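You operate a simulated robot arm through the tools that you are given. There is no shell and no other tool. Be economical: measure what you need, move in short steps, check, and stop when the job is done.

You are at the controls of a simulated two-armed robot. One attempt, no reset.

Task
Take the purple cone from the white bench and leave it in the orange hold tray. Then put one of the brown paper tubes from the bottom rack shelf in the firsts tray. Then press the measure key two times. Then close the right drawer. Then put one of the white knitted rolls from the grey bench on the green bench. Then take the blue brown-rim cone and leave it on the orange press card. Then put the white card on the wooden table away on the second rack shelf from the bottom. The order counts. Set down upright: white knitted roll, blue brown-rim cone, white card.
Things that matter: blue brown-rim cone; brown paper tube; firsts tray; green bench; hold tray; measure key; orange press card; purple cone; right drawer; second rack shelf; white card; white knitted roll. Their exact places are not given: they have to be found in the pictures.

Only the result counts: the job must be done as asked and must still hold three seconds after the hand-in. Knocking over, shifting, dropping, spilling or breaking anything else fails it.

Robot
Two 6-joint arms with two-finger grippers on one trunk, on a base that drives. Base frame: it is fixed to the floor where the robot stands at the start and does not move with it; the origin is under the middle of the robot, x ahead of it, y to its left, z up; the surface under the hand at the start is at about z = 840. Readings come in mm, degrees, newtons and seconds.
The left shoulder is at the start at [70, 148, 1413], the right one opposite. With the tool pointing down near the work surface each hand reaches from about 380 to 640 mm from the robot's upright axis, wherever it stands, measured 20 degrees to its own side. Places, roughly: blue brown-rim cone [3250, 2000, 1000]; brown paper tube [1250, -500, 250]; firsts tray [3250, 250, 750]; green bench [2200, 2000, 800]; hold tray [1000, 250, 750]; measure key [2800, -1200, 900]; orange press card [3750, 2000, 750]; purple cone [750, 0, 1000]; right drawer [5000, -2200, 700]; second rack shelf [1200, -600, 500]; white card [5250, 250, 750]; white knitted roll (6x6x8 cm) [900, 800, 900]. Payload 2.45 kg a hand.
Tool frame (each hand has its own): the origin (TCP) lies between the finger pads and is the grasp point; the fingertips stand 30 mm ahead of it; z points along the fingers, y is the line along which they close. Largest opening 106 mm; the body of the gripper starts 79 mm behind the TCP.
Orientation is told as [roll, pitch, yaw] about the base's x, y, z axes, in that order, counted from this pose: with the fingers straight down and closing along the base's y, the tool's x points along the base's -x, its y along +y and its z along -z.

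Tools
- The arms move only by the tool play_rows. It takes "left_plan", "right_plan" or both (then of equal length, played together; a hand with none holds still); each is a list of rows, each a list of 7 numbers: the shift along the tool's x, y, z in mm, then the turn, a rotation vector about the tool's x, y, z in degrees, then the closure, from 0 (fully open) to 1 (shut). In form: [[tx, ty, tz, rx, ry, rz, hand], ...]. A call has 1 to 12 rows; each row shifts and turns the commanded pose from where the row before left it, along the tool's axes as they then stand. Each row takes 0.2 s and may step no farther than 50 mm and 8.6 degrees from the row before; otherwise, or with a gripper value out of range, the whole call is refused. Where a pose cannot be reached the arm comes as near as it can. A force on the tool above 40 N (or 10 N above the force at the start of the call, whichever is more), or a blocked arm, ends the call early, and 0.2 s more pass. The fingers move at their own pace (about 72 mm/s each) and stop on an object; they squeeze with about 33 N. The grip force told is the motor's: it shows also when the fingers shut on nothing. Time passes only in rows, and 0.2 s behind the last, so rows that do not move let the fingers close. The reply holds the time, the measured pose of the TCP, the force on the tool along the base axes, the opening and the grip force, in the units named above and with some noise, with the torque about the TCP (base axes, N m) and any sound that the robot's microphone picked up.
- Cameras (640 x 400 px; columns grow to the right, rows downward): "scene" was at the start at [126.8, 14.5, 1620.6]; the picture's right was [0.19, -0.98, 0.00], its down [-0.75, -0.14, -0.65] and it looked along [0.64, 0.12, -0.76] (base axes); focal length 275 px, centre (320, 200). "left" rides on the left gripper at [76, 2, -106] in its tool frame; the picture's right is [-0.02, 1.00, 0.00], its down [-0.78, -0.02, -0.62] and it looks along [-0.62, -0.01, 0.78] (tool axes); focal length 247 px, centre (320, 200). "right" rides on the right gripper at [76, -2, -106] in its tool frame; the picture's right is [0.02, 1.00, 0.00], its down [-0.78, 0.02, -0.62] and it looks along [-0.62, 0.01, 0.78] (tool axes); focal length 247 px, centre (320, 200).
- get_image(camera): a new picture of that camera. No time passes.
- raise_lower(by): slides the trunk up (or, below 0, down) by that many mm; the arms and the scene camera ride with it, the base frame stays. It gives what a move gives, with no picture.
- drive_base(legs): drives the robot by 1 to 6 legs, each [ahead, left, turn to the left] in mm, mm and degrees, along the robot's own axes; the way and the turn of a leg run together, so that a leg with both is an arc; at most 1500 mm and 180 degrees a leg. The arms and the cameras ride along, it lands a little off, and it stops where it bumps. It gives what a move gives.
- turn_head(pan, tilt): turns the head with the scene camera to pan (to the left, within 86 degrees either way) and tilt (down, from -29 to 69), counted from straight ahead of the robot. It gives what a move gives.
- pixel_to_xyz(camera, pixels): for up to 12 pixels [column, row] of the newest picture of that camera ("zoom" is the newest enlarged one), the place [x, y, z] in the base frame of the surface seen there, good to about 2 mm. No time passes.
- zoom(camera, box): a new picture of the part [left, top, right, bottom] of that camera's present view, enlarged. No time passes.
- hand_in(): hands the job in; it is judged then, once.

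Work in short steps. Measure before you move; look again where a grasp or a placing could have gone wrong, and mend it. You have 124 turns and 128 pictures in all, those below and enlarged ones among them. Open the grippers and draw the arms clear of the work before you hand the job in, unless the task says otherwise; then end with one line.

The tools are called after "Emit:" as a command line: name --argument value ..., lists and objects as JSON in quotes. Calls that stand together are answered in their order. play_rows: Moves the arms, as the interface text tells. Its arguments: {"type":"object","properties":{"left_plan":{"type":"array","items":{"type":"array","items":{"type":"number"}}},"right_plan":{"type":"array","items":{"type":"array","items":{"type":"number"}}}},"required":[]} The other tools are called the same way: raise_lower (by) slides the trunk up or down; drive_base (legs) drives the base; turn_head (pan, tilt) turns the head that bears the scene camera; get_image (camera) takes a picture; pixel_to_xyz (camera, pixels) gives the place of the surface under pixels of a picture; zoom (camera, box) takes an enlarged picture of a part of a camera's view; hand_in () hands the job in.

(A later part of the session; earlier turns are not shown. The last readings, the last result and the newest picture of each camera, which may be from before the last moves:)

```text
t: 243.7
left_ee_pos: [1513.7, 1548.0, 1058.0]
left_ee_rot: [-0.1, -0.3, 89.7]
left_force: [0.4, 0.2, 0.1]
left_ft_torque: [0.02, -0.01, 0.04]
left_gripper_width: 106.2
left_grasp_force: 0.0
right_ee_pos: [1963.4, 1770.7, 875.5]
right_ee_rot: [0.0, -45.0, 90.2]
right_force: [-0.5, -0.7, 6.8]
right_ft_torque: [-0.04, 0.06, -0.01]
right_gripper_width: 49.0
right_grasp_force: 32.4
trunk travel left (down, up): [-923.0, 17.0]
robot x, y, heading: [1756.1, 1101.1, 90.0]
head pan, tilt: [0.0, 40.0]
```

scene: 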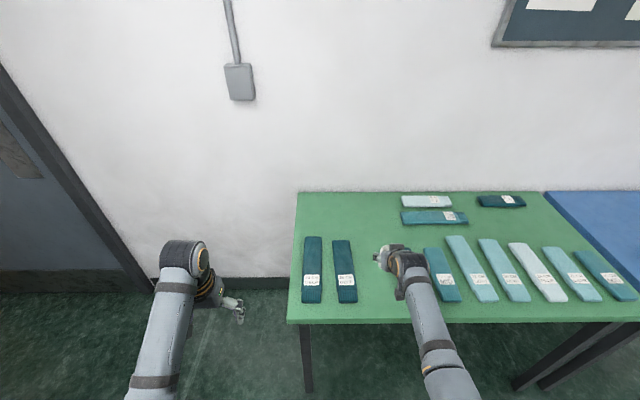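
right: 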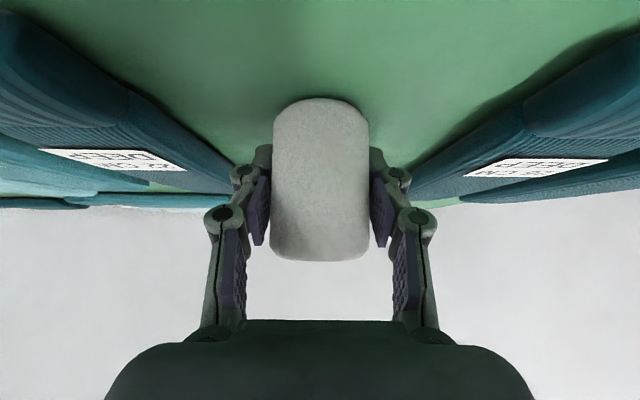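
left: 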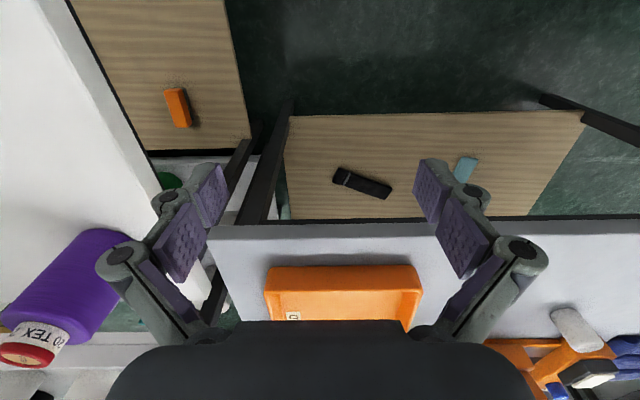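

Contact at 6.8 N. I open moderately and withdraw along the fingers.

Emit:
play_rows --right_plan '[[0, 0, 0, 0, 0, 0, 0.4], [0, 0, 0, 0, 0, 0, 0.25], [0, 0, 0, 0, 0, 0, 0.25], [0, 0, -40, 0, 0, 0, 0.25], [0, 0, -45, 0, 0, 0, 0.25], [0, 0, -45, 0, 0, 0, 0.25], [0, 0, -30, 0, 0, 0, 0.25], [0, 0, 0, 0, 0, 0, 0.25]]'

Emit:
get_image --camera "right"

```text
t: 245.5
left_ee_pos: [1513.5, 1548.0, 1057.4]
left_ee_rot: [0.0, -0.3, 89.7]
left_force: [-0.9, 0.4, -0.5]
left_ft_torque: [-0.02, 0.02, 0.01]
left_gripper_width: 105.6
left_grasp_force: 0.2
right_ee_pos: [1967.8, 1656.6, 986.0]
right_ee_rot: [0.0, -44.7, 90.3]
right_force: [0.5, -0.5, 0.7]
right_ft_torque: [0.02, 0.03, -0.01]
right_gripper_width: 79.6
right_grasp_force: 0.0
trunk travel left (down, up): [-923.0, 17.0]
robot x, y, heading: [1752.4, 1100.6, 89.6]
head pan, tilt: [0.0, 40.0]
```

```text
54 pictures are left
```

right: 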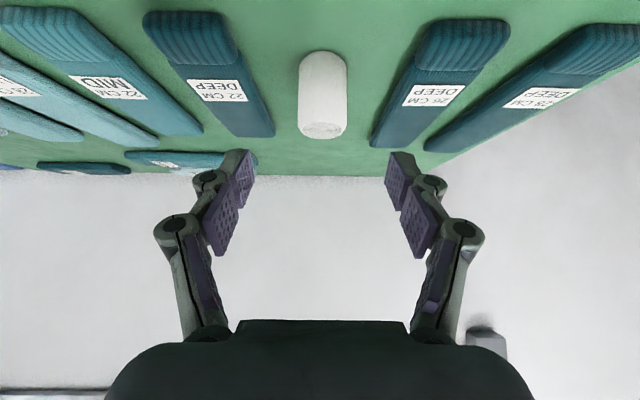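

The roll stands on the green bench. Now I back off and strafe right along to the blue bench.

Emit:
drive_base --legs '[[-150, 0, 0], [0, -1250, 0]]'

Emit:
get_image --camera "scene"

```text
t: 252.8
left_ee_pos: [2756.9, 1394.3, 1057.1]
left_ee_rot: [-0.1, -0.2, 90.1]
left_force: [0.1, 0.2, 0.2]
left_ft_torque: [0.0, 0.0, 0.02]
left_gripper_width: 106.1
left_grasp_force: 0.1
right_ee_pos: [3209.5, 1507.4, 985.9]
right_ee_rot: [0.0, -44.8, 90.7]
right_force: [0.1, -0.5, 0.6]
right_ft_torque: [-0.02, 0.0, 0.0]
right_gripper_width: 79.5
right_grasp_force: 0.0
trunk travel left (down, up): [-923.0, 17.0]
robot x, y, heading: [3000.4, 950.2, 90.1]
head pan, tilt: [0.0, 40.0]
```

```text
53 pictures are left
```

scene: 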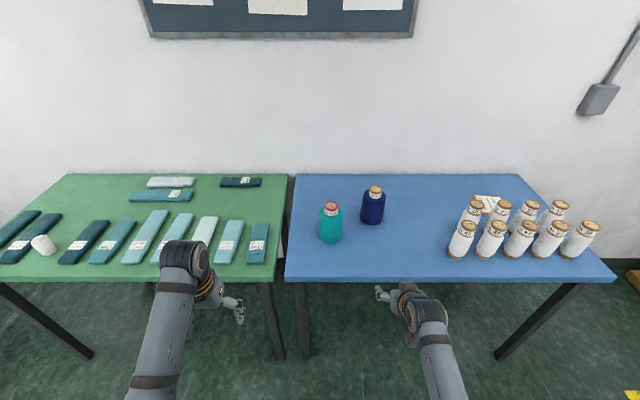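

Navy cone with brown rim at (373,205). Something white/orange lies behind the white cones at (488,203); I zoom there.

Emit:
zoom --camera "scene" --box '[430, 170, 620, 280]'

Emit:
zoom --camera "scene" --box '[300, 170, 420, 260]'

Emit:
pixel_to_xyz --camera "zoom" --pixels '[[402, 95], [402, 120], [388, 200], [335, 180], [440, 180], [390, 250], [165, 180], [165, 340], [110, 260], [220, 260], [390, 300]]'

Emit:
pixel_to_xyz --camera "scene" --pixels '[[488, 197], [495, 202], [475, 198], [470, 210], [484, 212], [461, 238], [490, 238], [520, 238], [475, 208], [500, 208], [450, 200], [330, 275]]'

```text
3.37 times, centred on (525, 225) of scene
```

zoom: 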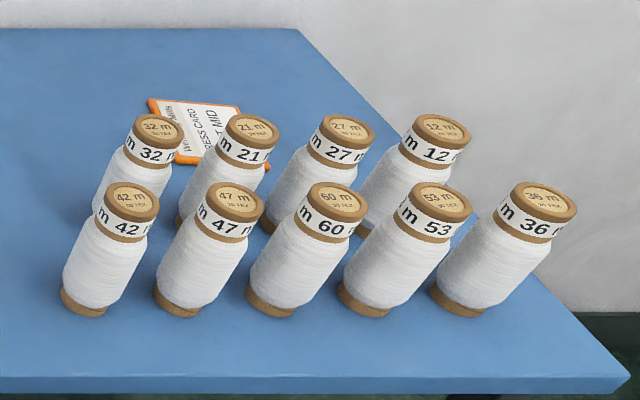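

```text
4.44 times, centred on (360, 215) of scene
```

zoom: 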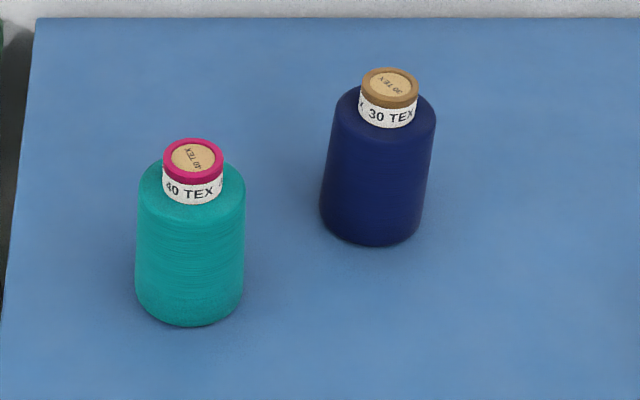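

```text
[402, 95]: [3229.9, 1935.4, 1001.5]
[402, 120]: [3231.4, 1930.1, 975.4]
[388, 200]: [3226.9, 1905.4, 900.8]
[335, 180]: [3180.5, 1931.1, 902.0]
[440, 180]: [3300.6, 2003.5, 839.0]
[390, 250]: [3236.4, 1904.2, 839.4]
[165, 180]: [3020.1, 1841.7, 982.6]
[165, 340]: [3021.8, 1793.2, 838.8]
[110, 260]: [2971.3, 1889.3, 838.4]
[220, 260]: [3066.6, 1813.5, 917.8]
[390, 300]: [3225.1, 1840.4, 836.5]
```

```text
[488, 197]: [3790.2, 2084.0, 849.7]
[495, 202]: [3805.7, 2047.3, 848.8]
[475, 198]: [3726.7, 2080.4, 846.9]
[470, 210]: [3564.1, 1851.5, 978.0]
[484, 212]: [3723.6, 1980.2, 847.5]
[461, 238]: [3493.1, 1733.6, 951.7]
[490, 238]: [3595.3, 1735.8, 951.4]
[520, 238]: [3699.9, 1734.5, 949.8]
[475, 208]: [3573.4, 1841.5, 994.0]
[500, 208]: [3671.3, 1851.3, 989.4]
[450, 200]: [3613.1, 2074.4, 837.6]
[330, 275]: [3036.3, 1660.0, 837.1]
```

The card (x≈3720–3810, y≈1975–2090) lies behind the white cones, so I'll carry the navy cone low along the back strip, right arm tilted ~38°, robot kept back at y≈1265. First I raise the hand and drive up.

Emit:
play_rows --right_plan '[[-28, 0, -28, 0, 3.5, 0, 0.2], [-28, 0, -28, 0, 3.5, 0, 0.2], [0, 0, 0, 0, 0, 0, 0.2]]'

Emit:
drive_base --legs '[[295, 0, 0]]'

Emit:
get_image --camera "right"

Emit:
get_image --camera "scene"

```text
t: 253.6
left_ee_pos: [2758.2, 1394.6, 1056.7]
left_ee_rot: [-0.1, -0.1, 90.2]
left_force: [0.6, 0.7, 0.3]
left_ft_torque: [0.03, 0.0, -0.01]
left_gripper_width: 106.1
left_grasp_force: 0.0
right_ee_pos: [3210.8, 1511.2, 1064.4]
right_ee_rot: [0.1, -37.7, 90.7]
right_force: [-0.4, 0.0, -0.6]
right_ft_torque: [0.03, 0.0, 0.0]
right_gripper_width: 84.8
right_grasp_force: 0.1
trunk travel left (down, up): [-923.0, 17.0]
robot x, y, heading: [3006.0, 949.0, 90.5]
head pan, tilt: [0.0, 40.0]
```

```text
t: 255.6
left_ee_pos: [2756.9, 1683.1, 1059.2]
left_ee_rot: [-0.1, -0.3, 90.3]
left_force: [0.5, -0.1, -0.1]
left_ft_torque: [0.03, 0.04, -0.01]
left_gripper_width: 105.8
left_grasp_force: 0.0
right_ee_pos: [3208.8, 1800.5, 1064.2]
right_ee_rot: [0.0, -37.9, 90.8]
right_force: [-0.6, -0.8, -0.9]
right_ft_torque: [0.02, -0.02, -0.03]
right_gripper_width: 84.9
right_grasp_force: 0.1
trunk travel left (down, up): [-923.0, 17.0]
robot x, y, heading: [3003.5, 1238.5, 90.2]
head pan, tilt: [0.0, 40.0]
```

```text
50 pictures are left
```

right: 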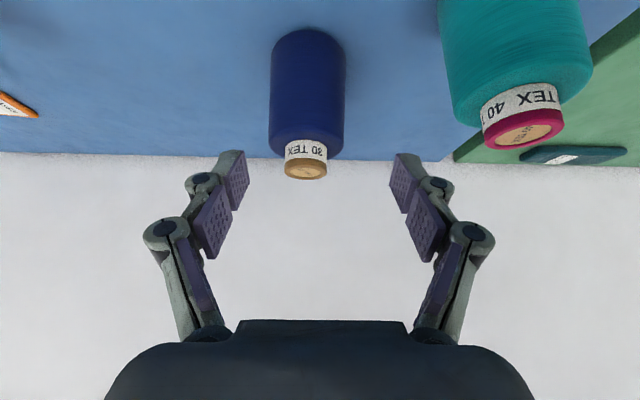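

```text
49 pictures are left
```

scene: 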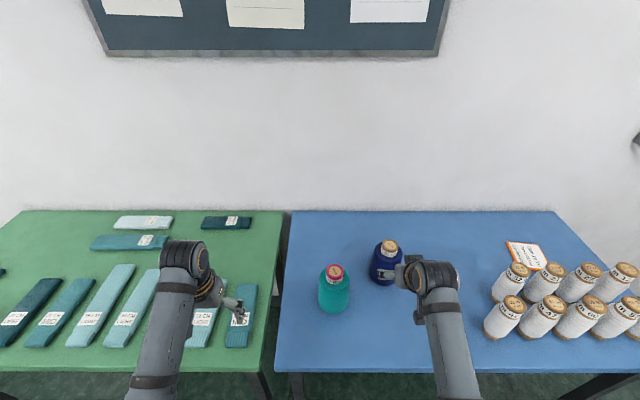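

I measure the navy cone's cap and the card's corners from here.

Emit:
pixel_to_xyz --camera "right" --pixels '[[305, 172], [305, 165], [287, 165], [326, 165], [306, 150], [308, 137], [275, 110], [342, 110], [308, 100], [305, 178]]'

Emit:
zoom --camera "scene" --box '[470, 220, 640, 350]'

Emit:
pixel_to_xyz --camera "zoom" --pixels '[[135, 85], [265, 85], [298, 180], [200, 195], [215, 130], [180, 190], [185, 175], [305, 190], [425, 180], [575, 185], [136, 330], [280, 150]]'

```text
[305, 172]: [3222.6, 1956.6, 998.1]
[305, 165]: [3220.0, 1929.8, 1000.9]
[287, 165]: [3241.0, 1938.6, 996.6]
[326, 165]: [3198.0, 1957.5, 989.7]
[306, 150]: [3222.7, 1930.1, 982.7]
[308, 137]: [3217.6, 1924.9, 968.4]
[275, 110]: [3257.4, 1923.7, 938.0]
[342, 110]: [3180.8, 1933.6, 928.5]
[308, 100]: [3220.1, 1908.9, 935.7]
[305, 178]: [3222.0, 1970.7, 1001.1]
```

```text
3.08 times, centred on (555, 285) of scene
```

zoom: 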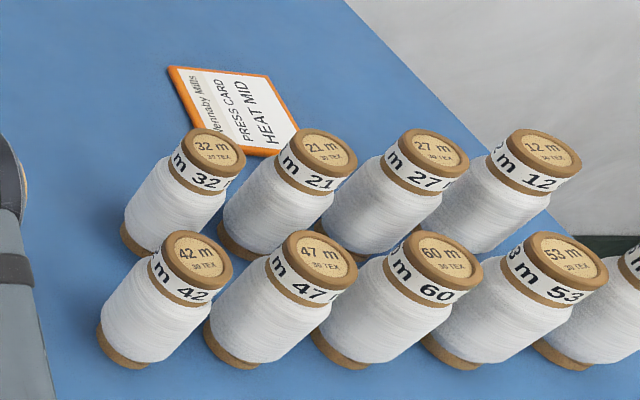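

```text
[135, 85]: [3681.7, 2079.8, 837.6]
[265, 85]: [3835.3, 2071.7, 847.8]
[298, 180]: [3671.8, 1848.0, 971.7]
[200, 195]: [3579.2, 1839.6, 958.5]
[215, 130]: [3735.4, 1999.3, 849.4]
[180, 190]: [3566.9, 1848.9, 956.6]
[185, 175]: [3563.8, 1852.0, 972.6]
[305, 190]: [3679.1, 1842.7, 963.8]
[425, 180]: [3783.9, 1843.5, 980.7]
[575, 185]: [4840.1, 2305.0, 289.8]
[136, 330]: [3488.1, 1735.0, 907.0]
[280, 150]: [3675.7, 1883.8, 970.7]
```

Cap centre ≈(3221,1951), top 1001. I measure the card corners once more.

Emit:
pixel_to_xyz --camera "zoom" --pixels '[[172, 70], [180, 85], [265, 79], [293, 128], [260, 145], [242, 152], [225, 135], [230, 110], [205, 115], [250, 110]]'

```text
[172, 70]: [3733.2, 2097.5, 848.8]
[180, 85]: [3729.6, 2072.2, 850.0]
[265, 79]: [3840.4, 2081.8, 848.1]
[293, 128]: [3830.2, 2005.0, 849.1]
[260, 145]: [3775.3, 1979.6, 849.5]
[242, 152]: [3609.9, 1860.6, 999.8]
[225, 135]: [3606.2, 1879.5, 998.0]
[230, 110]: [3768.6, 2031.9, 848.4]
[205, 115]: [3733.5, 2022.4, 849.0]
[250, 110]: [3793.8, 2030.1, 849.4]
```

Card centre ≈(3782,2034), top z 849. Now I grasp the navy cone's cap: forward-up shift first, then 136 mm along the tool axis.

Emit:
play_rows --right_plan '[[-38, -6, 0, 0, 0, 0, 0.2], [-38, -6, 0, 0, 0, 0, 0.2], [0, 0, 40, 0, 0, 0, 0.2], [0, 0, 40, 0, 0, 0, 0.2], [0, 0, 30, 0, 0, 0, 0.2], [0, 0, 16, 0, 0, 0, 0.2], [0, 0, 0, 0, 0, 0, 0.2]]'

Emit:
get_image --camera "right"

```text
t: 257.1
left_ee_pos: [2756.1, 1682.9, 1055.9]
left_ee_rot: [0.0, -0.3, 90.3]
left_force: [0.6, -0.7, -0.2]
left_ft_torque: [-0.01, 0.0, 0.01]
left_gripper_width: 106.0
left_grasp_force: 0.0
right_ee_pos: [3219.1, 1937.3, 1012.3]
right_ee_rot: [0.0, -37.8, 90.8]
right_force: [0.1, -0.7, 0.3]
right_ft_torque: [0.01, -0.06, -0.01]
right_gripper_width: 85.0
right_grasp_force: 0.0
trunk travel left (down, up): [-923.0, 17.0]
robot x, y, heading: [3000.8, 1236.9, 90.2]
head pan, tilt: [0.0, 40.0]
```

```text
47 pictures are left
```

right: 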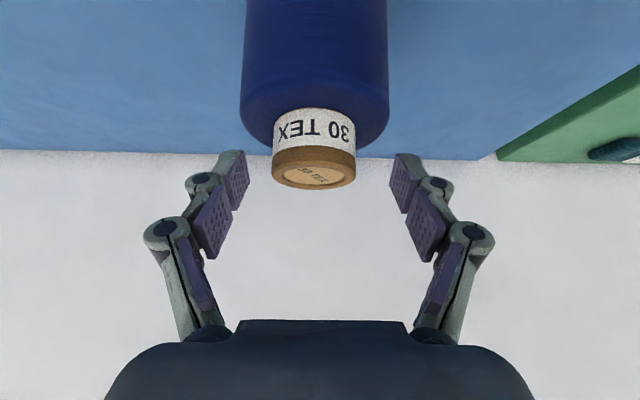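

Cap sits between the fingertips; 10 mm more, then close and lift slightly.

Emit:
play_rows --right_plan '[[0, -2, 10, 0, 0, 0, 0.2], [0, 0, 0, 0, 0, 0, 0.2], [0, 0, 0, 0, 0, 0, 1], [0, 0, 0, 0, 0, 0, 1], [0, 0, 0, 0, 0, 0, 1], [0, 0, 0, 0, 0, 0, 1]]'

Emit:
play_rows --right_plan '[[-6, 0, -8, 0, 0, 0, 1], [-12, 0, -16, 0, 0, 0, 1], [0, 0, 0, 0, 0, 0, 1]]'

Emit:
get_image --camera "right"

Emit:
get_image --camera "scene"

```text
t: 258.6
left_ee_pos: [2756.6, 1683.6, 1057.2]
left_ee_rot: [-0.1, -0.1, 90.3]
left_force: [-0.2, 0.7, 0.2]
left_ft_torque: [-0.02, 0.05, -0.02]
left_gripper_width: 105.9
left_grasp_force: 0.1
right_ee_pos: [3220.7, 1943.1, 1004.6]
right_ee_rot: [-0.2, -37.7, 90.8]
right_force: [1.0, 0.1, 1.6]
right_ft_torque: [-0.02, 0.11, 0.01]
right_gripper_width: 48.6
right_grasp_force: 32.4
trunk travel left (down, up): [-923.0, 17.0]
robot x, y, heading: [2999.4, 1239.9, 90.6]
head pan, tilt: [0.0, 40.0]
```

```text
t: 259.4
left_ee_pos: [2756.4, 1685.7, 1057.0]
left_ee_rot: [0.0, -0.1, 90.3]
left_force: [0.3, 0.4, -0.3]
left_ft_torque: [0.02, 0.01, 0.03]
left_gripper_width: 106.1
left_grasp_force: 0.1
right_ee_pos: [3221.1, 1945.8, 1033.5]
right_ee_rot: [0.0, -37.7, 90.8]
right_force: [0.4, 0.7, -2.5]
right_ft_torque: [-0.03, -0.02, 0.0]
right_gripper_width: 48.5
right_grasp_force: 33.1
trunk travel left (down, up): [-923.0, 17.0]
robot x, y, heading: [3001.8, 1237.3, 90.1]
head pan, tilt: [0.0, 40.0]
```

```text
46 pictures are left
```

right: 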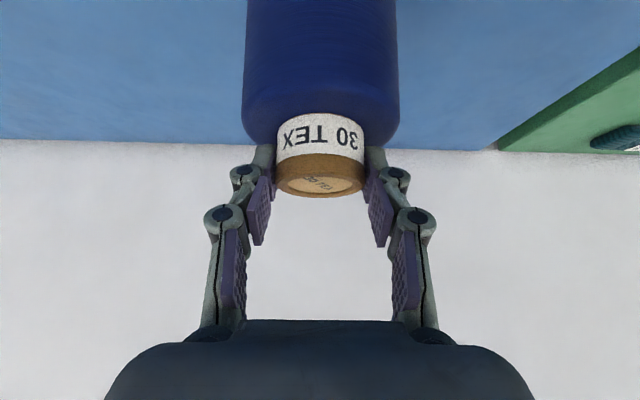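

```text
45 pictures are left
```

scene: 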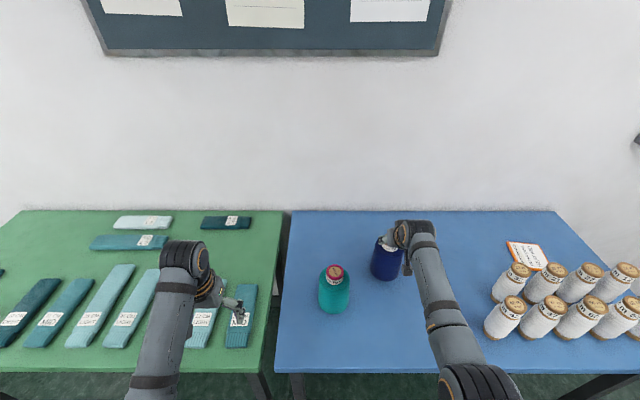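

Held and lifted. I drive 50 mm ahead, extend the arm 30 mm, then strafe right 400 mm with the cone low along the back of the bench.

Emit:
drive_base --legs '[[50, 0, 0]]'

Emit:
play_rows --right_plan '[[-18, 0, 6, 0, 0, 0, 1], [-18, 0, 6, 0, 0, 0, 1], [0, 0, 0, 0, 0, 0, 1]]'

Emit:
drive_base --legs '[[0, -400, 0]]'

Emit:
get_image --camera "right"

Emit:
get_image --camera "scene"

```text
t: 260.3
left_ee_pos: [2755.0, 1726.9, 1061.2]
left_ee_rot: [0.0, -0.6, 90.2]
left_force: [0.2, -0.5, 1.0]
left_ft_torque: [0.11, -0.01, -0.01]
left_gripper_width: 106.0
left_grasp_force: 0.1
right_ee_pos: [3222.0, 1986.8, 1038.4]
right_ee_rot: [0.0, -38.2, 90.7]
right_force: [-0.2, -1.2, -3.2]
right_ft_torque: [0.01, 0.04, 0.02]
right_gripper_width: 48.6
right_grasp_force: 32.9
trunk travel left (down, up): [-923.0, 17.0]
robot x, y, heading: [2998.3, 1290.2, 89.9]
head pan, tilt: [0.0, 40.0]
```

```text
t: 261.1
left_ee_pos: [2756.0, 1734.2, 1056.7]
left_ee_rot: [0.1, -0.1, 90.3]
left_force: [-0.4, 1.0, 0.3]
left_ft_torque: [-0.02, -0.02, 0.01]
left_gripper_width: 105.7
left_grasp_force: 0.0
right_ee_pos: [3221.5, 2027.7, 1046.0]
right_ee_rot: [0.0, -37.8, 90.7]
right_force: [-0.4, 0.7, -2.8]
right_ft_torque: [-0.04, 0.02, 0.0]
right_gripper_width: 48.5
right_grasp_force: 33.0
trunk travel left (down, up): [-923.0, 17.0]
robot x, y, heading: [2995.2, 1285.5, 90.2]
head pan, tilt: [0.0, 40.0]
```

```text
t: 263.5
left_ee_pos: [3149.9, 1735.9, 1057.6]
left_ee_rot: [-0.1, 0.0, 90.1]
left_force: [-0.1, -0.2, 0.0]
left_ft_torque: [-0.04, -0.04, 0.02]
left_gripper_width: 106.0
left_grasp_force: 0.0
right_ee_pos: [3614.5, 2029.2, 1045.8]
right_ee_rot: [0.0, -37.7, 90.7]
right_force: [-0.6, 0.4, -2.7]
right_ft_torque: [-0.02, 0.0, 0.01]
right_gripper_width: 48.8
right_grasp_force: 33.1
trunk travel left (down, up): [-923.0, 17.0]
robot x, y, heading: [3393.9, 1284.7, 90.0]
head pan, tilt: [0.0, 40.0]
```

```text
44 pictures are left
```

right: 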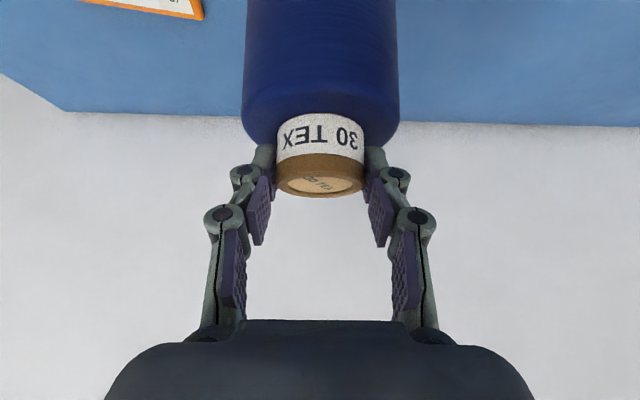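

```text
43 pictures are left
```

scene: 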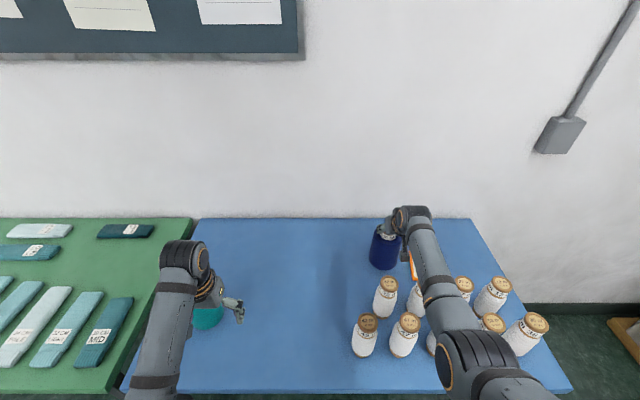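

Going well. I check the elbow's height against the white cones before the last 168 mm.

Emit:
pixel_to_xyz --camera "scene" --pixels '[[470, 350], [448, 368], [435, 280], [387, 285], [368, 322], [530, 320], [417, 270]]'

```text
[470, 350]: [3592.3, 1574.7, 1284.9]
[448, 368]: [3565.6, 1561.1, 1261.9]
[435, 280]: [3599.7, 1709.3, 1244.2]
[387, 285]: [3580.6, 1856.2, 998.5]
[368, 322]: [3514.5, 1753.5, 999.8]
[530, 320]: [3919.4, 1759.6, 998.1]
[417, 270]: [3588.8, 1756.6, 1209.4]
```

Elbow is at z≈1280, well clear. I strafe the remaining 166 mm.

Emit:
drive_base --legs '[[0, -168, 0]]'

Emit:
get_image --camera "right"

Emit:
zoom --camera "scene" --box '[320, 190, 520, 330]'

```text
t: 265.0
left_ee_pos: [3316.5, 1736.0, 1056.1]
left_ee_rot: [-0.1, 0.0, 90.1]
left_force: [-0.7, 0.1, -0.5]
left_ft_torque: [-0.02, -0.01, 0.02]
left_gripper_width: 106.1
left_grasp_force: 0.0
right_ee_pos: [3780.9, 2027.5, 1045.7]
right_ee_rot: [-0.2, -37.7, 90.6]
right_force: [0.1, 0.8, -3.7]
right_ft_torque: [-0.02, -0.02, 0.0]
right_gripper_width: 48.6
right_grasp_force: 32.9
trunk travel left (down, up): [-923.0, 17.0]
robot x, y, heading: [3564.2, 1285.6, 90.3]
head pan, tilt: [0.0, 40.0]
```

```text
42 pictures are left
```

right: 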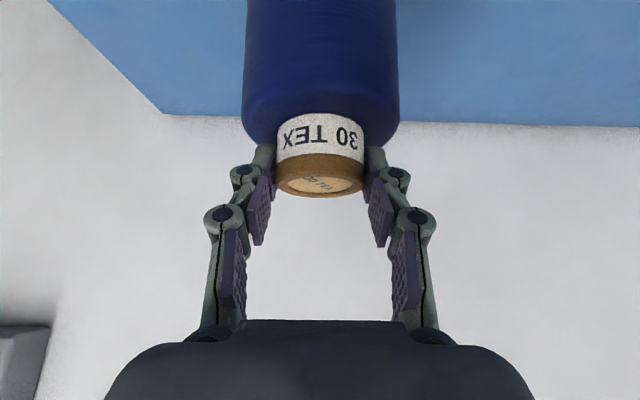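

```text
2.86 times, centred on (420, 260) of scene
```

zoom: 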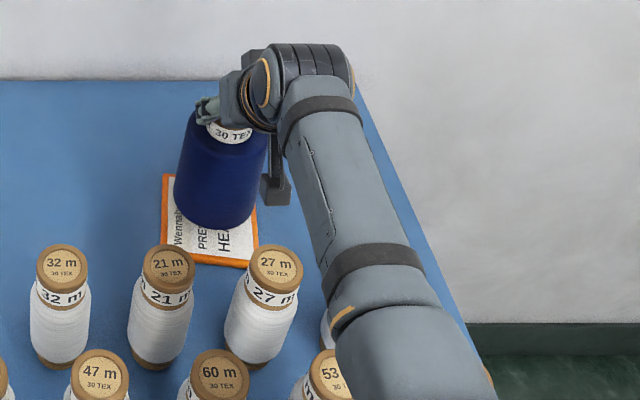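

It's over the card. I lower 27 mm vertically, then creep to contact.

Emit:
play_rows --right_plan '[[8, 0, 10, 0, 0, 0, 1], [6, 0, 8, 0, 0, 0, 1], [3, 0, 4, 0, 0, 0, 1], [1.2, 0, 1.6, 0, 0, 0, 1], [1.2, 0, 1.6, 0, 0, 0, 1], [0, 0, 0, 0, 0, 0, 1]]'

Emit:
zoom --camera "scene" --box '[320, 190, 520, 330]'

```text
t: 266.4
left_ee_pos: [3319.6, 1736.0, 1057.6]
left_ee_rot: [0.0, -0.1, 90.1]
left_force: [-0.9, -0.1, 0.6]
left_ft_torque: [-0.04, 0.01, 0.03]
left_gripper_width: 106.1
left_grasp_force: 0.1
right_ee_pos: [3783.1, 2029.1, 1015.1]
right_ee_rot: [0.2, -37.8, 90.6]
right_force: [-0.4, -0.9, -1.1]
right_ft_torque: [0.05, 0.16, 0.0]
right_gripper_width: 48.3
right_grasp_force: 33.0
trunk travel left (down, up): [-923.0, 17.0]
robot x, y, heading: [3561.8, 1290.3, 90.1]
head pan, tilt: [0.0, 40.0]
```

```text
2.86 times, centred on (420, 260) of scene
```

zoom: 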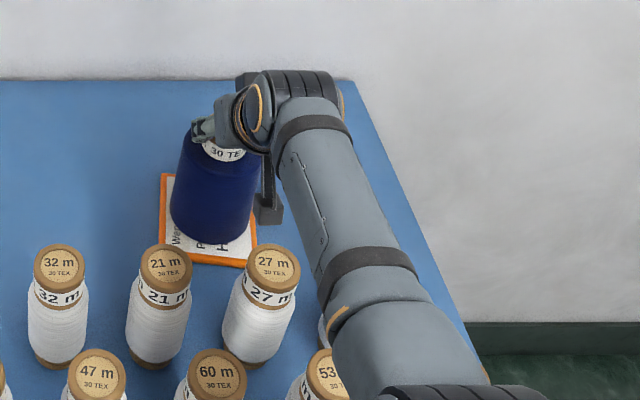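

Load is going onto the card. One more millimetre, then open and rise back along the tool axis.

Emit:
play_rows --right_plan '[[0.8, 0, 1, 0, 0, 0, 1], [0, 0, 0, 0, 0, 0, 1], [0, 0, 0, 0, 0, 0, 0.5], [0, 0, 0, 0, 0, 0, 0.25], [0, 0, 0, 0, 0, 0, 0.25], [-12, 0, -15, 0, 0, 0, 0.25], [-10, 0, -35, 0, 0, 0, 0.25], [0, 0, -45, 0, 0, 0, 0.25], [0, 0, -45, 0, 0, 0, 0.25], [0, 0, 0, 0, 0, 0, 0.25]]'

Emit:
get_image --camera "right"

Emit:
zoom --camera "scene" --box '[320, 190, 520, 330]'

```text
t: 268.6
left_ee_pos: [3319.9, 1735.1, 1057.0]
left_ee_rot: [0.1, -0.1, 90.1]
left_force: [-0.1, 0.5, 0.5]
left_ft_torque: [0.0, -0.03, -0.02]
left_gripper_width: 106.0
left_grasp_force: 0.0
right_ee_pos: [3783.3, 1959.6, 1137.5]
right_ee_rot: [0.1, -37.7, 90.5]
right_force: [-0.4, -0.1, 0.2]
right_ft_torque: [0.02, 0.01, -0.02]
right_gripper_width: 79.6
right_grasp_force: 0.1
trunk travel left (down, up): [-923.0, 17.0]
robot x, y, heading: [3564.9, 1292.5, 90.2]
head pan, tilt: [0.0, 40.0]
```

```text
39 pictures are left
```

right: 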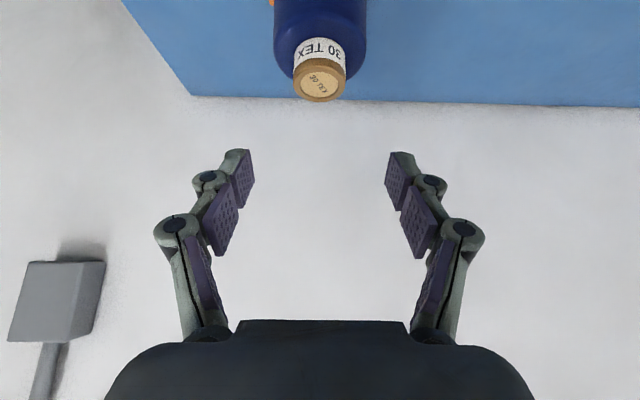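

```text
2.86 times, centred on (420, 260) of scene
```

zoom: 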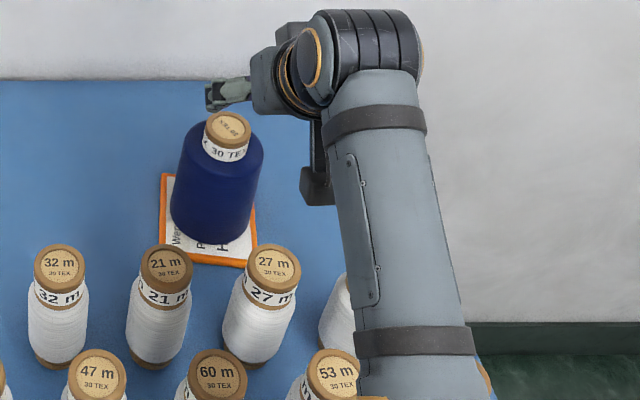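

Cone stands on the press card. I back off 400 mm and look to the right for the way to the wooden table.

Emit:
drive_base --legs '[[-400, 0, 0]]'

Emit:
turn_head --pan -75 --tilt 25

Emit:
get_image --camera "scene"

```text
t: 271.1
left_ee_pos: [3324.5, 1344.1, 1057.1]
left_ee_rot: [0.1, -0.1, 88.9]
left_force: [0.1, 1.1, -0.5]
left_ft_torque: [-0.01, 0.01, -0.01]
left_gripper_width: 106.0
left_grasp_force: 0.1
right_ee_pos: [3793.3, 1557.5, 1136.4]
right_ee_rot: [0.1, -37.7, 89.4]
right_force: [0.2, -0.5, 0.3]
right_ft_torque: [0.01, 0.04, 0.02]
right_gripper_width: 79.4
right_grasp_force: 0.1
trunk travel left (down, up): [-923.0, 17.0]
robot x, y, heading: [3555.7, 893.8, 88.7]
head pan, tilt: [0.0, 40.0]
```

```text
t: 272.5
left_ee_pos: [3323.3, 1342.2, 1057.0]
left_ee_rot: [0.0, -0.2, 89.0]
left_force: [-0.3, -1.1, -0.1]
left_ft_torque: [-0.01, 0.03, 0.02]
left_gripper_width: 106.0
left_grasp_force: 0.0
right_ee_pos: [3793.6, 1556.3, 1137.9]
right_ee_rot: [0.1, -37.7, 89.4]
right_force: [-1.1, -0.3, 0.0]
right_ft_torque: [0.02, -0.02, 0.01]
right_gripper_width: 79.7
right_grasp_force: 0.0
trunk travel left (down, up): [-923.0, 17.0]
robot x, y, heading: [3555.9, 890.1, 88.9]
head pan, tilt: [-75.0, 25.0]
```

```text
37 pictures are left
```

scene: 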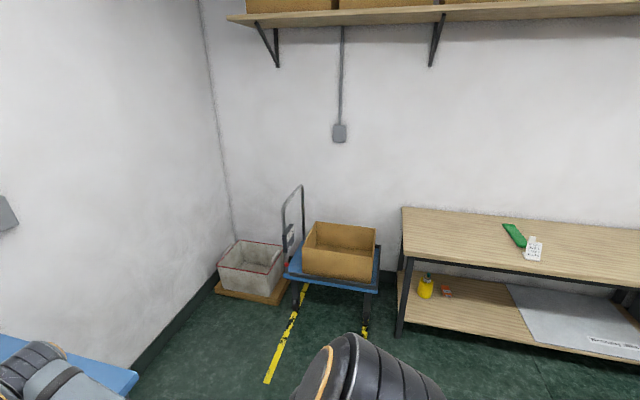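

The white card is at (534,249) on the wooden table. I zoom and measure.

Emit:
zoom --camera "scene" --box '[480, 205, 600, 285]'

Emit:
pixel_to_xyz --camera "zoom" --pixels '[[285, 170], [285, 240], [285, 270], [320, 190], [240, 240], [200, 170], [400, 250]]'

Emit:
pixel_to_xyz --camera "scene" --pixels '[[404, 250], [399, 330], [375, 290], [450, 345], [600, 330], [600, 275], [350, 265]]'

```text
5.00 times, centred on (540, 245) of scene
```

zoom: 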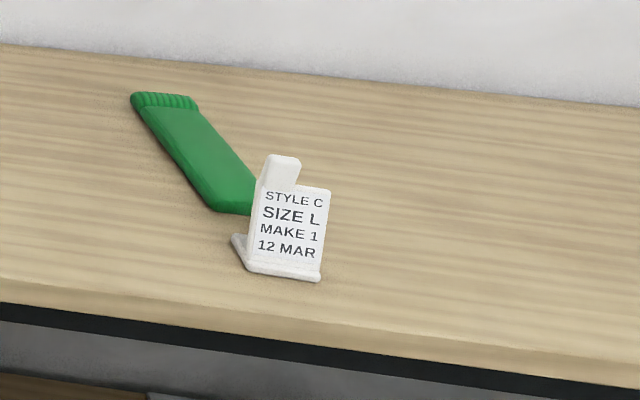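

```text
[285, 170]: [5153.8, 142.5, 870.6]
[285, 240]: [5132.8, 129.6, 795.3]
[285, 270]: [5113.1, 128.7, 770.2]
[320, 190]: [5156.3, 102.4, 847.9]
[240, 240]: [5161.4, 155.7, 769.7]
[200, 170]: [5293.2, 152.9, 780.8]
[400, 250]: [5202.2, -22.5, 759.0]
```

```text
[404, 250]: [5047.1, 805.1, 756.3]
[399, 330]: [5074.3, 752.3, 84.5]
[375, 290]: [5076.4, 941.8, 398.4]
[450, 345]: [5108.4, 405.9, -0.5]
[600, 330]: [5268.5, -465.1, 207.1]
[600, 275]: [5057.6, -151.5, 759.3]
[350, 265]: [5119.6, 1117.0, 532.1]
```

The white card is a stand with a tab, at ≈(5140,130), table top z≈759, table edge x≈5045. I straighten the hand, turn to face it and go there.

Emit:
play_rows --right_plan '[[20, 0, 0, 0, 7.5, 0, 0.2], [20, 0, 0, 0, 7.5, 0, 0.2], [20, 0, 0, 0, 7.5, 0, 0.2], [10, 0, 0, 0, 7.5, 0, 0.2], [0, 0, 0, 0, 7.5, 0, 0.2], [0, 0, 0, 0, 0, 0, 0.2]]'

Emit:
drive_base --legs '[[0, 0, -89], [780, 0, 0], [0, -520, 0]]'

Emit:
turn_head --pan 0 --tilt 40

Emit:
get_image --camera "scene"

```text
t: 273.9
left_ee_pos: [3324.7, 1342.6, 1056.4]
left_ee_rot: [-0.1, -0.2, 88.9]
left_force: [0.5, -0.4, -0.2]
left_ft_torque: [0.02, -0.02, 0.01]
left_gripper_width: 106.1
left_grasp_force: 0.0
right_ee_pos: [3791.9, 1493.5, 1105.9]
right_ee_rot: [0.1, -0.1, 89.4]
right_force: [-0.1, -0.5, 0.6]
right_ft_torque: [0.0, -0.04, -0.02]
right_gripper_width: 84.8
right_grasp_force: 0.0
trunk travel left (down, up): [-923.0, 17.0]
robot x, y, heading: [3558.5, 889.8, 88.7]
head pan, tilt: [-75.0, 25.0]
```

```text
t: 284.5
left_ee_pos: [4772.8, 612.5, 1056.8]
left_ee_rot: [-0.1, -0.3, 0.3]
left_force: [0.1, 0.5, -0.5]
left_ft_torque: [-0.04, -0.01, -0.03]
left_gripper_width: 106.0
left_grasp_force: 0.1
right_ee_pos: [4933.5, 150.2, 1104.8]
right_ee_rot: [-0.1, -0.3, 0.9]
right_force: [-0.7, 0.5, 0.2]
right_ft_torque: [0.01, -0.01, 0.02]
right_gripper_width: 84.9
right_grasp_force: 0.0
trunk travel left (down, up): [-923.0, 17.0]
robot x, y, heading: [4325.2, 367.5, -0.0]
head pan, tilt: [-75.0, 25.0]
```

```text
t: 286.0
left_ee_pos: [4771.3, 611.9, 1056.8]
left_ee_rot: [0.0, 0.0, 0.2]
left_force: [-0.5, 1.2, 0.7]
left_ft_torque: [-0.02, 0.02, 0.01]
left_gripper_width: 105.6
left_grasp_force: 0.0
right_ee_pos: [4935.2, 148.6, 1105.2]
right_ee_rot: [0.1, -0.3, 0.8]
right_force: [-0.6, -0.5, 0.2]
right_ft_torque: [0.02, 0.03, -0.01]
right_gripper_width: 84.7
right_grasp_force: 0.0
trunk travel left (down, up): [-923.0, 17.0]
robot x, y, heading: [4325.2, 369.5, -0.2]
head pan, tilt: [0.0, 40.0]
```

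```text
35 pictures are left
```

scene: 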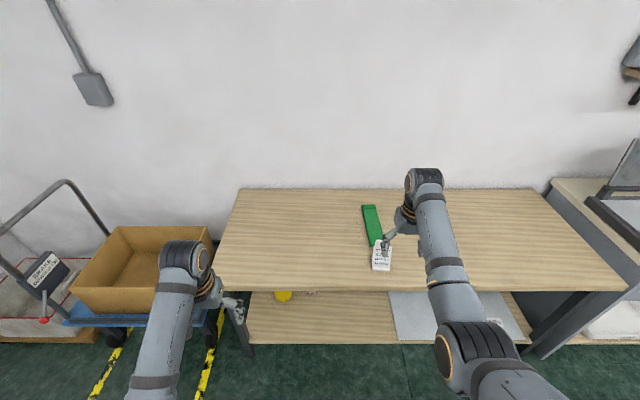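

I tilt the hand to about 55° and lower the trunk 150 mm to view the card from the front at close range.

Emit:
play_rows --right_plan '[[0, 0, 0, 0, -8, 0, 0.2], [0, 0, 0, 0, -8, 0, 0.2], [0, 0, 0, 0, -8, 0, 0.2], [0, 0, 0, 0, -8, 0, 0.2], [0, 0, 0, 0, -8, 0, 0.2], [0, 0, 0, 0, -8, 0, 0.2], [0, 0, 0, 0, -7, 0, 0.2], [0, 0, 0, 0, 0, 0, 0.2]]'

Emit:
raise_lower --by -130

Emit:
get_image --camera "right"

Emit:
zoom --camera "scene" --box '[350, 190, 430, 280]'

```text
t: 287.8
left_ee_pos: [4772.3, 611.5, 1056.8]
left_ee_rot: [0.0, -0.1, 0.3]
left_force: [-0.5, 0.2, -0.7]
left_ft_torque: [0.0, -0.03, 0.01]
left_gripper_width: 106.1
left_grasp_force: 0.0
right_ee_pos: [4934.2, 148.3, 1106.2]
right_ee_rot: [0.1, -55.3, 0.7]
right_force: [0.0, -0.4, -0.4]
right_ft_torque: [0.01, -0.02, 0.0]
right_gripper_width: 84.9
right_grasp_force: 0.0
trunk travel left (down, up): [-923.0, 17.0]
robot x, y, heading: [4324.1, 365.5, 0.0]
head pan, tilt: [0.0, 40.0]
```

```text
t: 289.4
left_ee_pos: [4770.5, 612.9, 927.4]
left_ee_rot: [0.0, -0.2, 0.2]
left_force: [0.3, -0.4, 0.2]
left_ft_torque: [0.0, 0.04, -0.01]
left_gripper_width: 106.0
left_grasp_force: 0.1
right_ee_pos: [4932.5, 147.8, 975.6]
right_ee_rot: [0.1, -55.3, 0.7]
right_force: [0.5, 0.5, 0.7]
right_ft_torque: [0.01, 0.01, 0.01]
right_gripper_width: 84.7
right_grasp_force: 0.1
trunk travel left (down, up): [-793.0, 147.0]
robot x, y, heading: [4327.0, 367.6, 0.0]
head pan, tilt: [0.0, 40.0]
```

```text
34 pictures are left
```

right: 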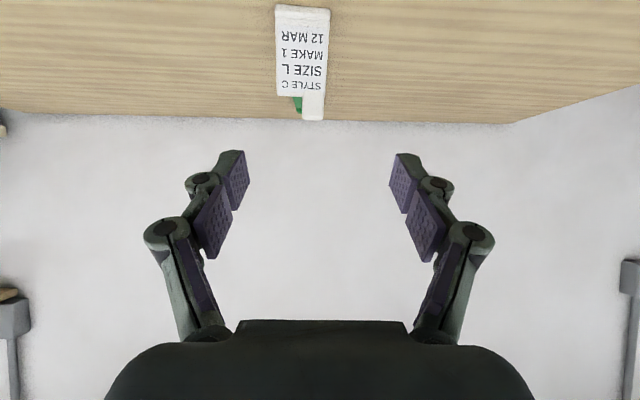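

```text
4.44 times, centred on (390, 235) of scene
```

zoom: 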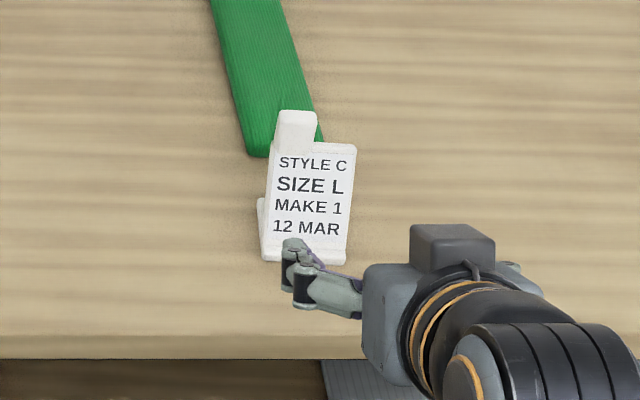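

The plate is ~65 mm wide with a tab at its left top. I measure its edges in the right view.

Emit:
zoom --camera "right" --box '[240, 0, 370, 130]'

Emit:
pixel_to_xyz --camera "right" --pixels '[[303, 15], [303, 50], [279, 50], [326, 50], [280, 92], [324, 92], [313, 108], [306, 100], [322, 100], [313, 117], [277, 8], [329, 12]]'

```text
3.08 times, centred on (305, 65) of right
```

zoom: 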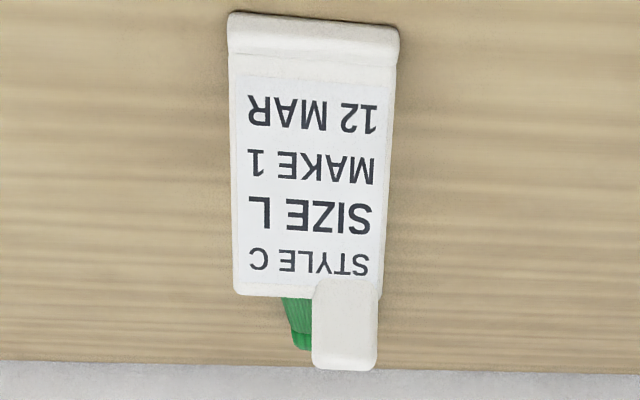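

```text
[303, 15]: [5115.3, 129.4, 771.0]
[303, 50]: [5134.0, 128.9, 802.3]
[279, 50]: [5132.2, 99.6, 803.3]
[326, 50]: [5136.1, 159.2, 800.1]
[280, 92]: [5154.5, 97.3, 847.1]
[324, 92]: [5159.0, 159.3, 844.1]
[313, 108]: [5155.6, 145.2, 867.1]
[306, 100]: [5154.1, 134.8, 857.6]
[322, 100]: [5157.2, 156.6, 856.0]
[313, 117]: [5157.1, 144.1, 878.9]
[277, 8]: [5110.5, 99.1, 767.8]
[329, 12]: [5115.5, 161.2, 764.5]
```

Plate: y 96–162, leaning back, centre ≈(5138,129,810), yaw ≈-4°. I drive 130 mm nearer, match yaw, and lower the hand in front of the card.

Emit:
drive_base --legs '[[130, 0, 0]]'

Emit:
play_rows --right_plan '[[0, -10, 0, 1.8, 0, 1.2, 0.1], [0, -9, 0, 1.8, 0, 1.3, 0.1], [34, 0, 23, 0, 0, 0, 0.1], [34, 0, 23, 0, 0, 0, 0.1], [34, 0, 23, 0, 0, 0, 0.1], [30, 0, 21, 0, 0, 0, 0.1], [0, 0, 0, 0, 0, 0, 0.1]]'

Emit:
get_image --camera "right"

Emit:
pixel_to_xyz --camera "right" --pixels '[[320, 100], [320, 150], [290, 150], [350, 150], [320, 60]]'

```text
t: 290.6
left_ee_pos: [4896.5, 612.4, 928.1]
left_ee_rot: [0.0, -0.2, 0.1]
left_force: [-0.5, 0.0, -0.9]
left_ft_torque: [0.05, -0.03, 0.02]
left_gripper_width: 105.7
left_grasp_force: 0.1
right_ee_pos: [5057.5, 146.5, 976.0]
right_ee_rot: [0.0, -55.3, 0.5]
right_force: [0.0, -0.2, 1.1]
right_ft_torque: [-0.03, 0.0, -0.02]
right_gripper_width: 84.7
right_grasp_force: 0.1
trunk travel left (down, up): [-793.0, 147.0]
robot x, y, heading: [4452.5, 365.9, -0.0]
head pan, tilt: [0.0, 40.0]
```

```text
t: 292.2
left_ee_pos: [4896.9, 611.5, 926.8]
left_ee_rot: [0.0, -0.2, 0.1]
left_force: [0.1, 0.6, -0.2]
left_ft_torque: [0.03, -0.02, 0.0]
left_gripper_width: 105.7
left_grasp_force: 0.1
right_ee_pos: [5055.6, 127.2, 813.9]
right_ee_rot: [0.2, -55.2, -4.0]
right_force: [-0.3, -0.1, 0.0]
right_ft_torque: [0.0, 0.0, 0.02]
right_gripper_width: 95.1
right_grasp_force: 0.0
trunk travel left (down, up): [-793.0, 147.0]
robot x, y, heading: [4451.8, 367.9, 0.1]
head pan, tilt: [0.0, 40.0]
```

```text
31 pictures are left
```

right: 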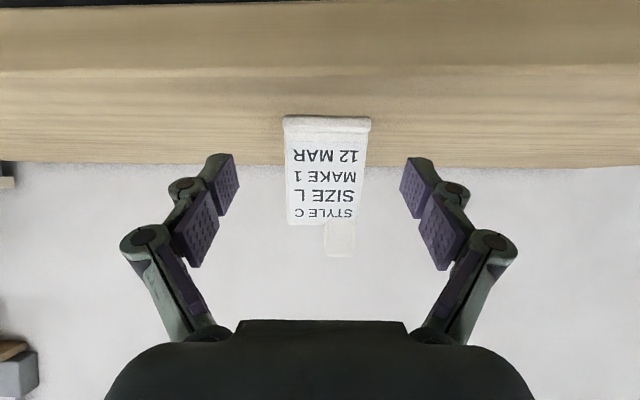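

```text
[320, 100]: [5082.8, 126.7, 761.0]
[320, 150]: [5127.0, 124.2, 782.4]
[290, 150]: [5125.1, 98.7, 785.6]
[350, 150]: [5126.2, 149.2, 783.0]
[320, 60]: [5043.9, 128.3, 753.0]
```

Aligned; I advance 82 mm level, check, then close.

Emit:
play_rows --right_plan '[[-16, 3, 23, 0, 0, 0, 0.1], [-16, 3, 22, 0, 0, 0, 0.1], [-15, 1, 22, 0, 0, 0, 0.1], [0, 0, 0, 0, 0, 0, 0.1]]'

Emit:
get_image --camera "right"

```text
t: 293.2
left_ee_pos: [4897.5, 609.8, 927.1]
left_ee_rot: [0.0, -0.2, 0.1]
left_force: [0.3, 0.5, 0.3]
left_ft_torque: [0.0, -0.01, -0.01]
left_gripper_width: 106.0
left_grasp_force: 0.0
right_ee_pos: [5138.7, 131.3, 818.2]
right_ee_rot: [0.2, -55.4, -3.9]
right_force: [0.0, 0.0, 0.2]
right_ft_torque: [-0.01, 0.05, 0.0]
right_gripper_width: 95.4
right_grasp_force: 0.0
trunk travel left (down, up): [-793.0, 147.0]
robot x, y, heading: [4449.2, 368.5, -0.1]
head pan, tilt: [0.0, 40.0]
```

```text
30 pictures are left
```

right: 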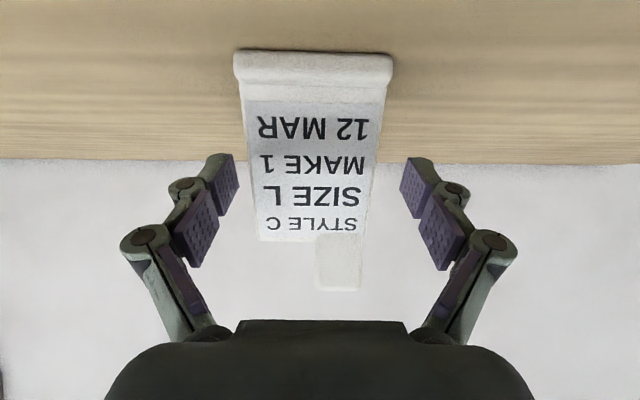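

Plate is between the pads. I close and watch.

Emit:
play_rows --right_plan '[[0, -2, 0, 0, 0, 0, 0.1], [0, 0, 0, 0, 0, 0, 1], [0, 0, 0, 0, 0, 0, 1], [0, 0, 0, 0, 0, 0, 1]]'

Emit:
play_rows --right_plan '[[-5, 0, -3.5, 0, 0, 0, 1], [-16, 0, -11, 0, 0, 0, 1], [-24, 0, -17, 0, 0, 0, 1], [0, 0, 0, 0, 0, 0, 1]]'

Emit:
get_image --camera "right"

Emit:
zoom --camera "scene" --box '[330, 230, 450, 350]'

```text
t: 294.2
left_ee_pos: [4895.9, 611.8, 927.0]
left_ee_rot: [0.1, -0.1, 0.2]
left_force: [0.2, 0.1, -0.6]
left_ft_torque: [0.0, -0.01, 0.0]
left_gripper_width: 105.9
left_grasp_force: 0.0
right_ee_pos: [5138.5, 128.5, 817.1]
right_ee_rot: [0.1, -55.3, -3.7]
right_force: [-0.3, -0.9, 1.4]
right_ft_torque: [-0.05, -0.01, -0.01]
right_gripper_width: 66.5
right_grasp_force: 33.0
trunk travel left (down, up): [-793.0, 147.0]
robot x, y, heading: [4449.2, 369.9, 0.1]
head pan, tilt: [0.0, 40.0]
```

```text
t: 295.2
left_ee_pos: [4897.2, 611.7, 926.6]
left_ee_rot: [0.0, -0.1, 0.1]
left_force: [0.2, -0.3, 0.1]
left_ft_torque: [-0.01, 0.0, -0.02]
left_gripper_width: 106.0
left_grasp_force: 0.0
right_ee_pos: [5135.6, 128.4, 869.1]
right_ee_rot: [0.1, -55.2, -3.8]
right_force: [-0.2, -0.3, -1.5]
right_ft_torque: [0.01, 0.04, -0.01]
right_gripper_width: 66.5
right_grasp_force: 32.5
trunk travel left (down, up): [-793.0, 147.0]
robot x, y, heading: [4453.9, 367.7, 0.0]
head pan, tilt: [0.0, 40.0]
```

```text
29 pictures are left
```

right: 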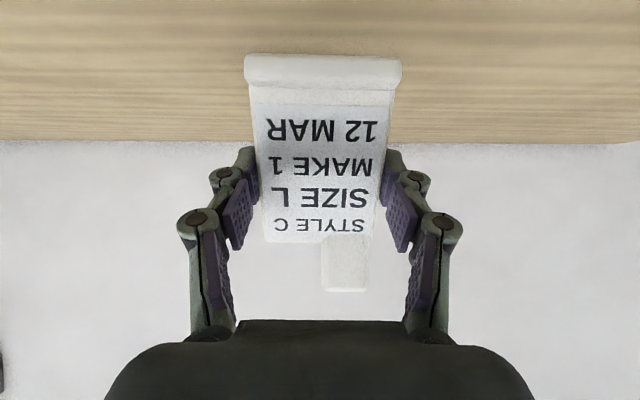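

```text
3.33 times, centred on (390, 290) of scene
```

zoom: 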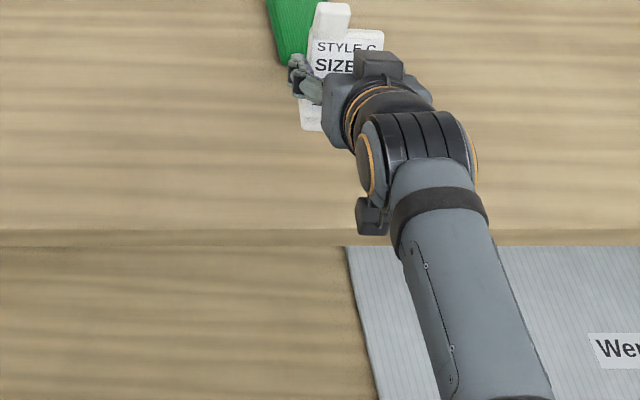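

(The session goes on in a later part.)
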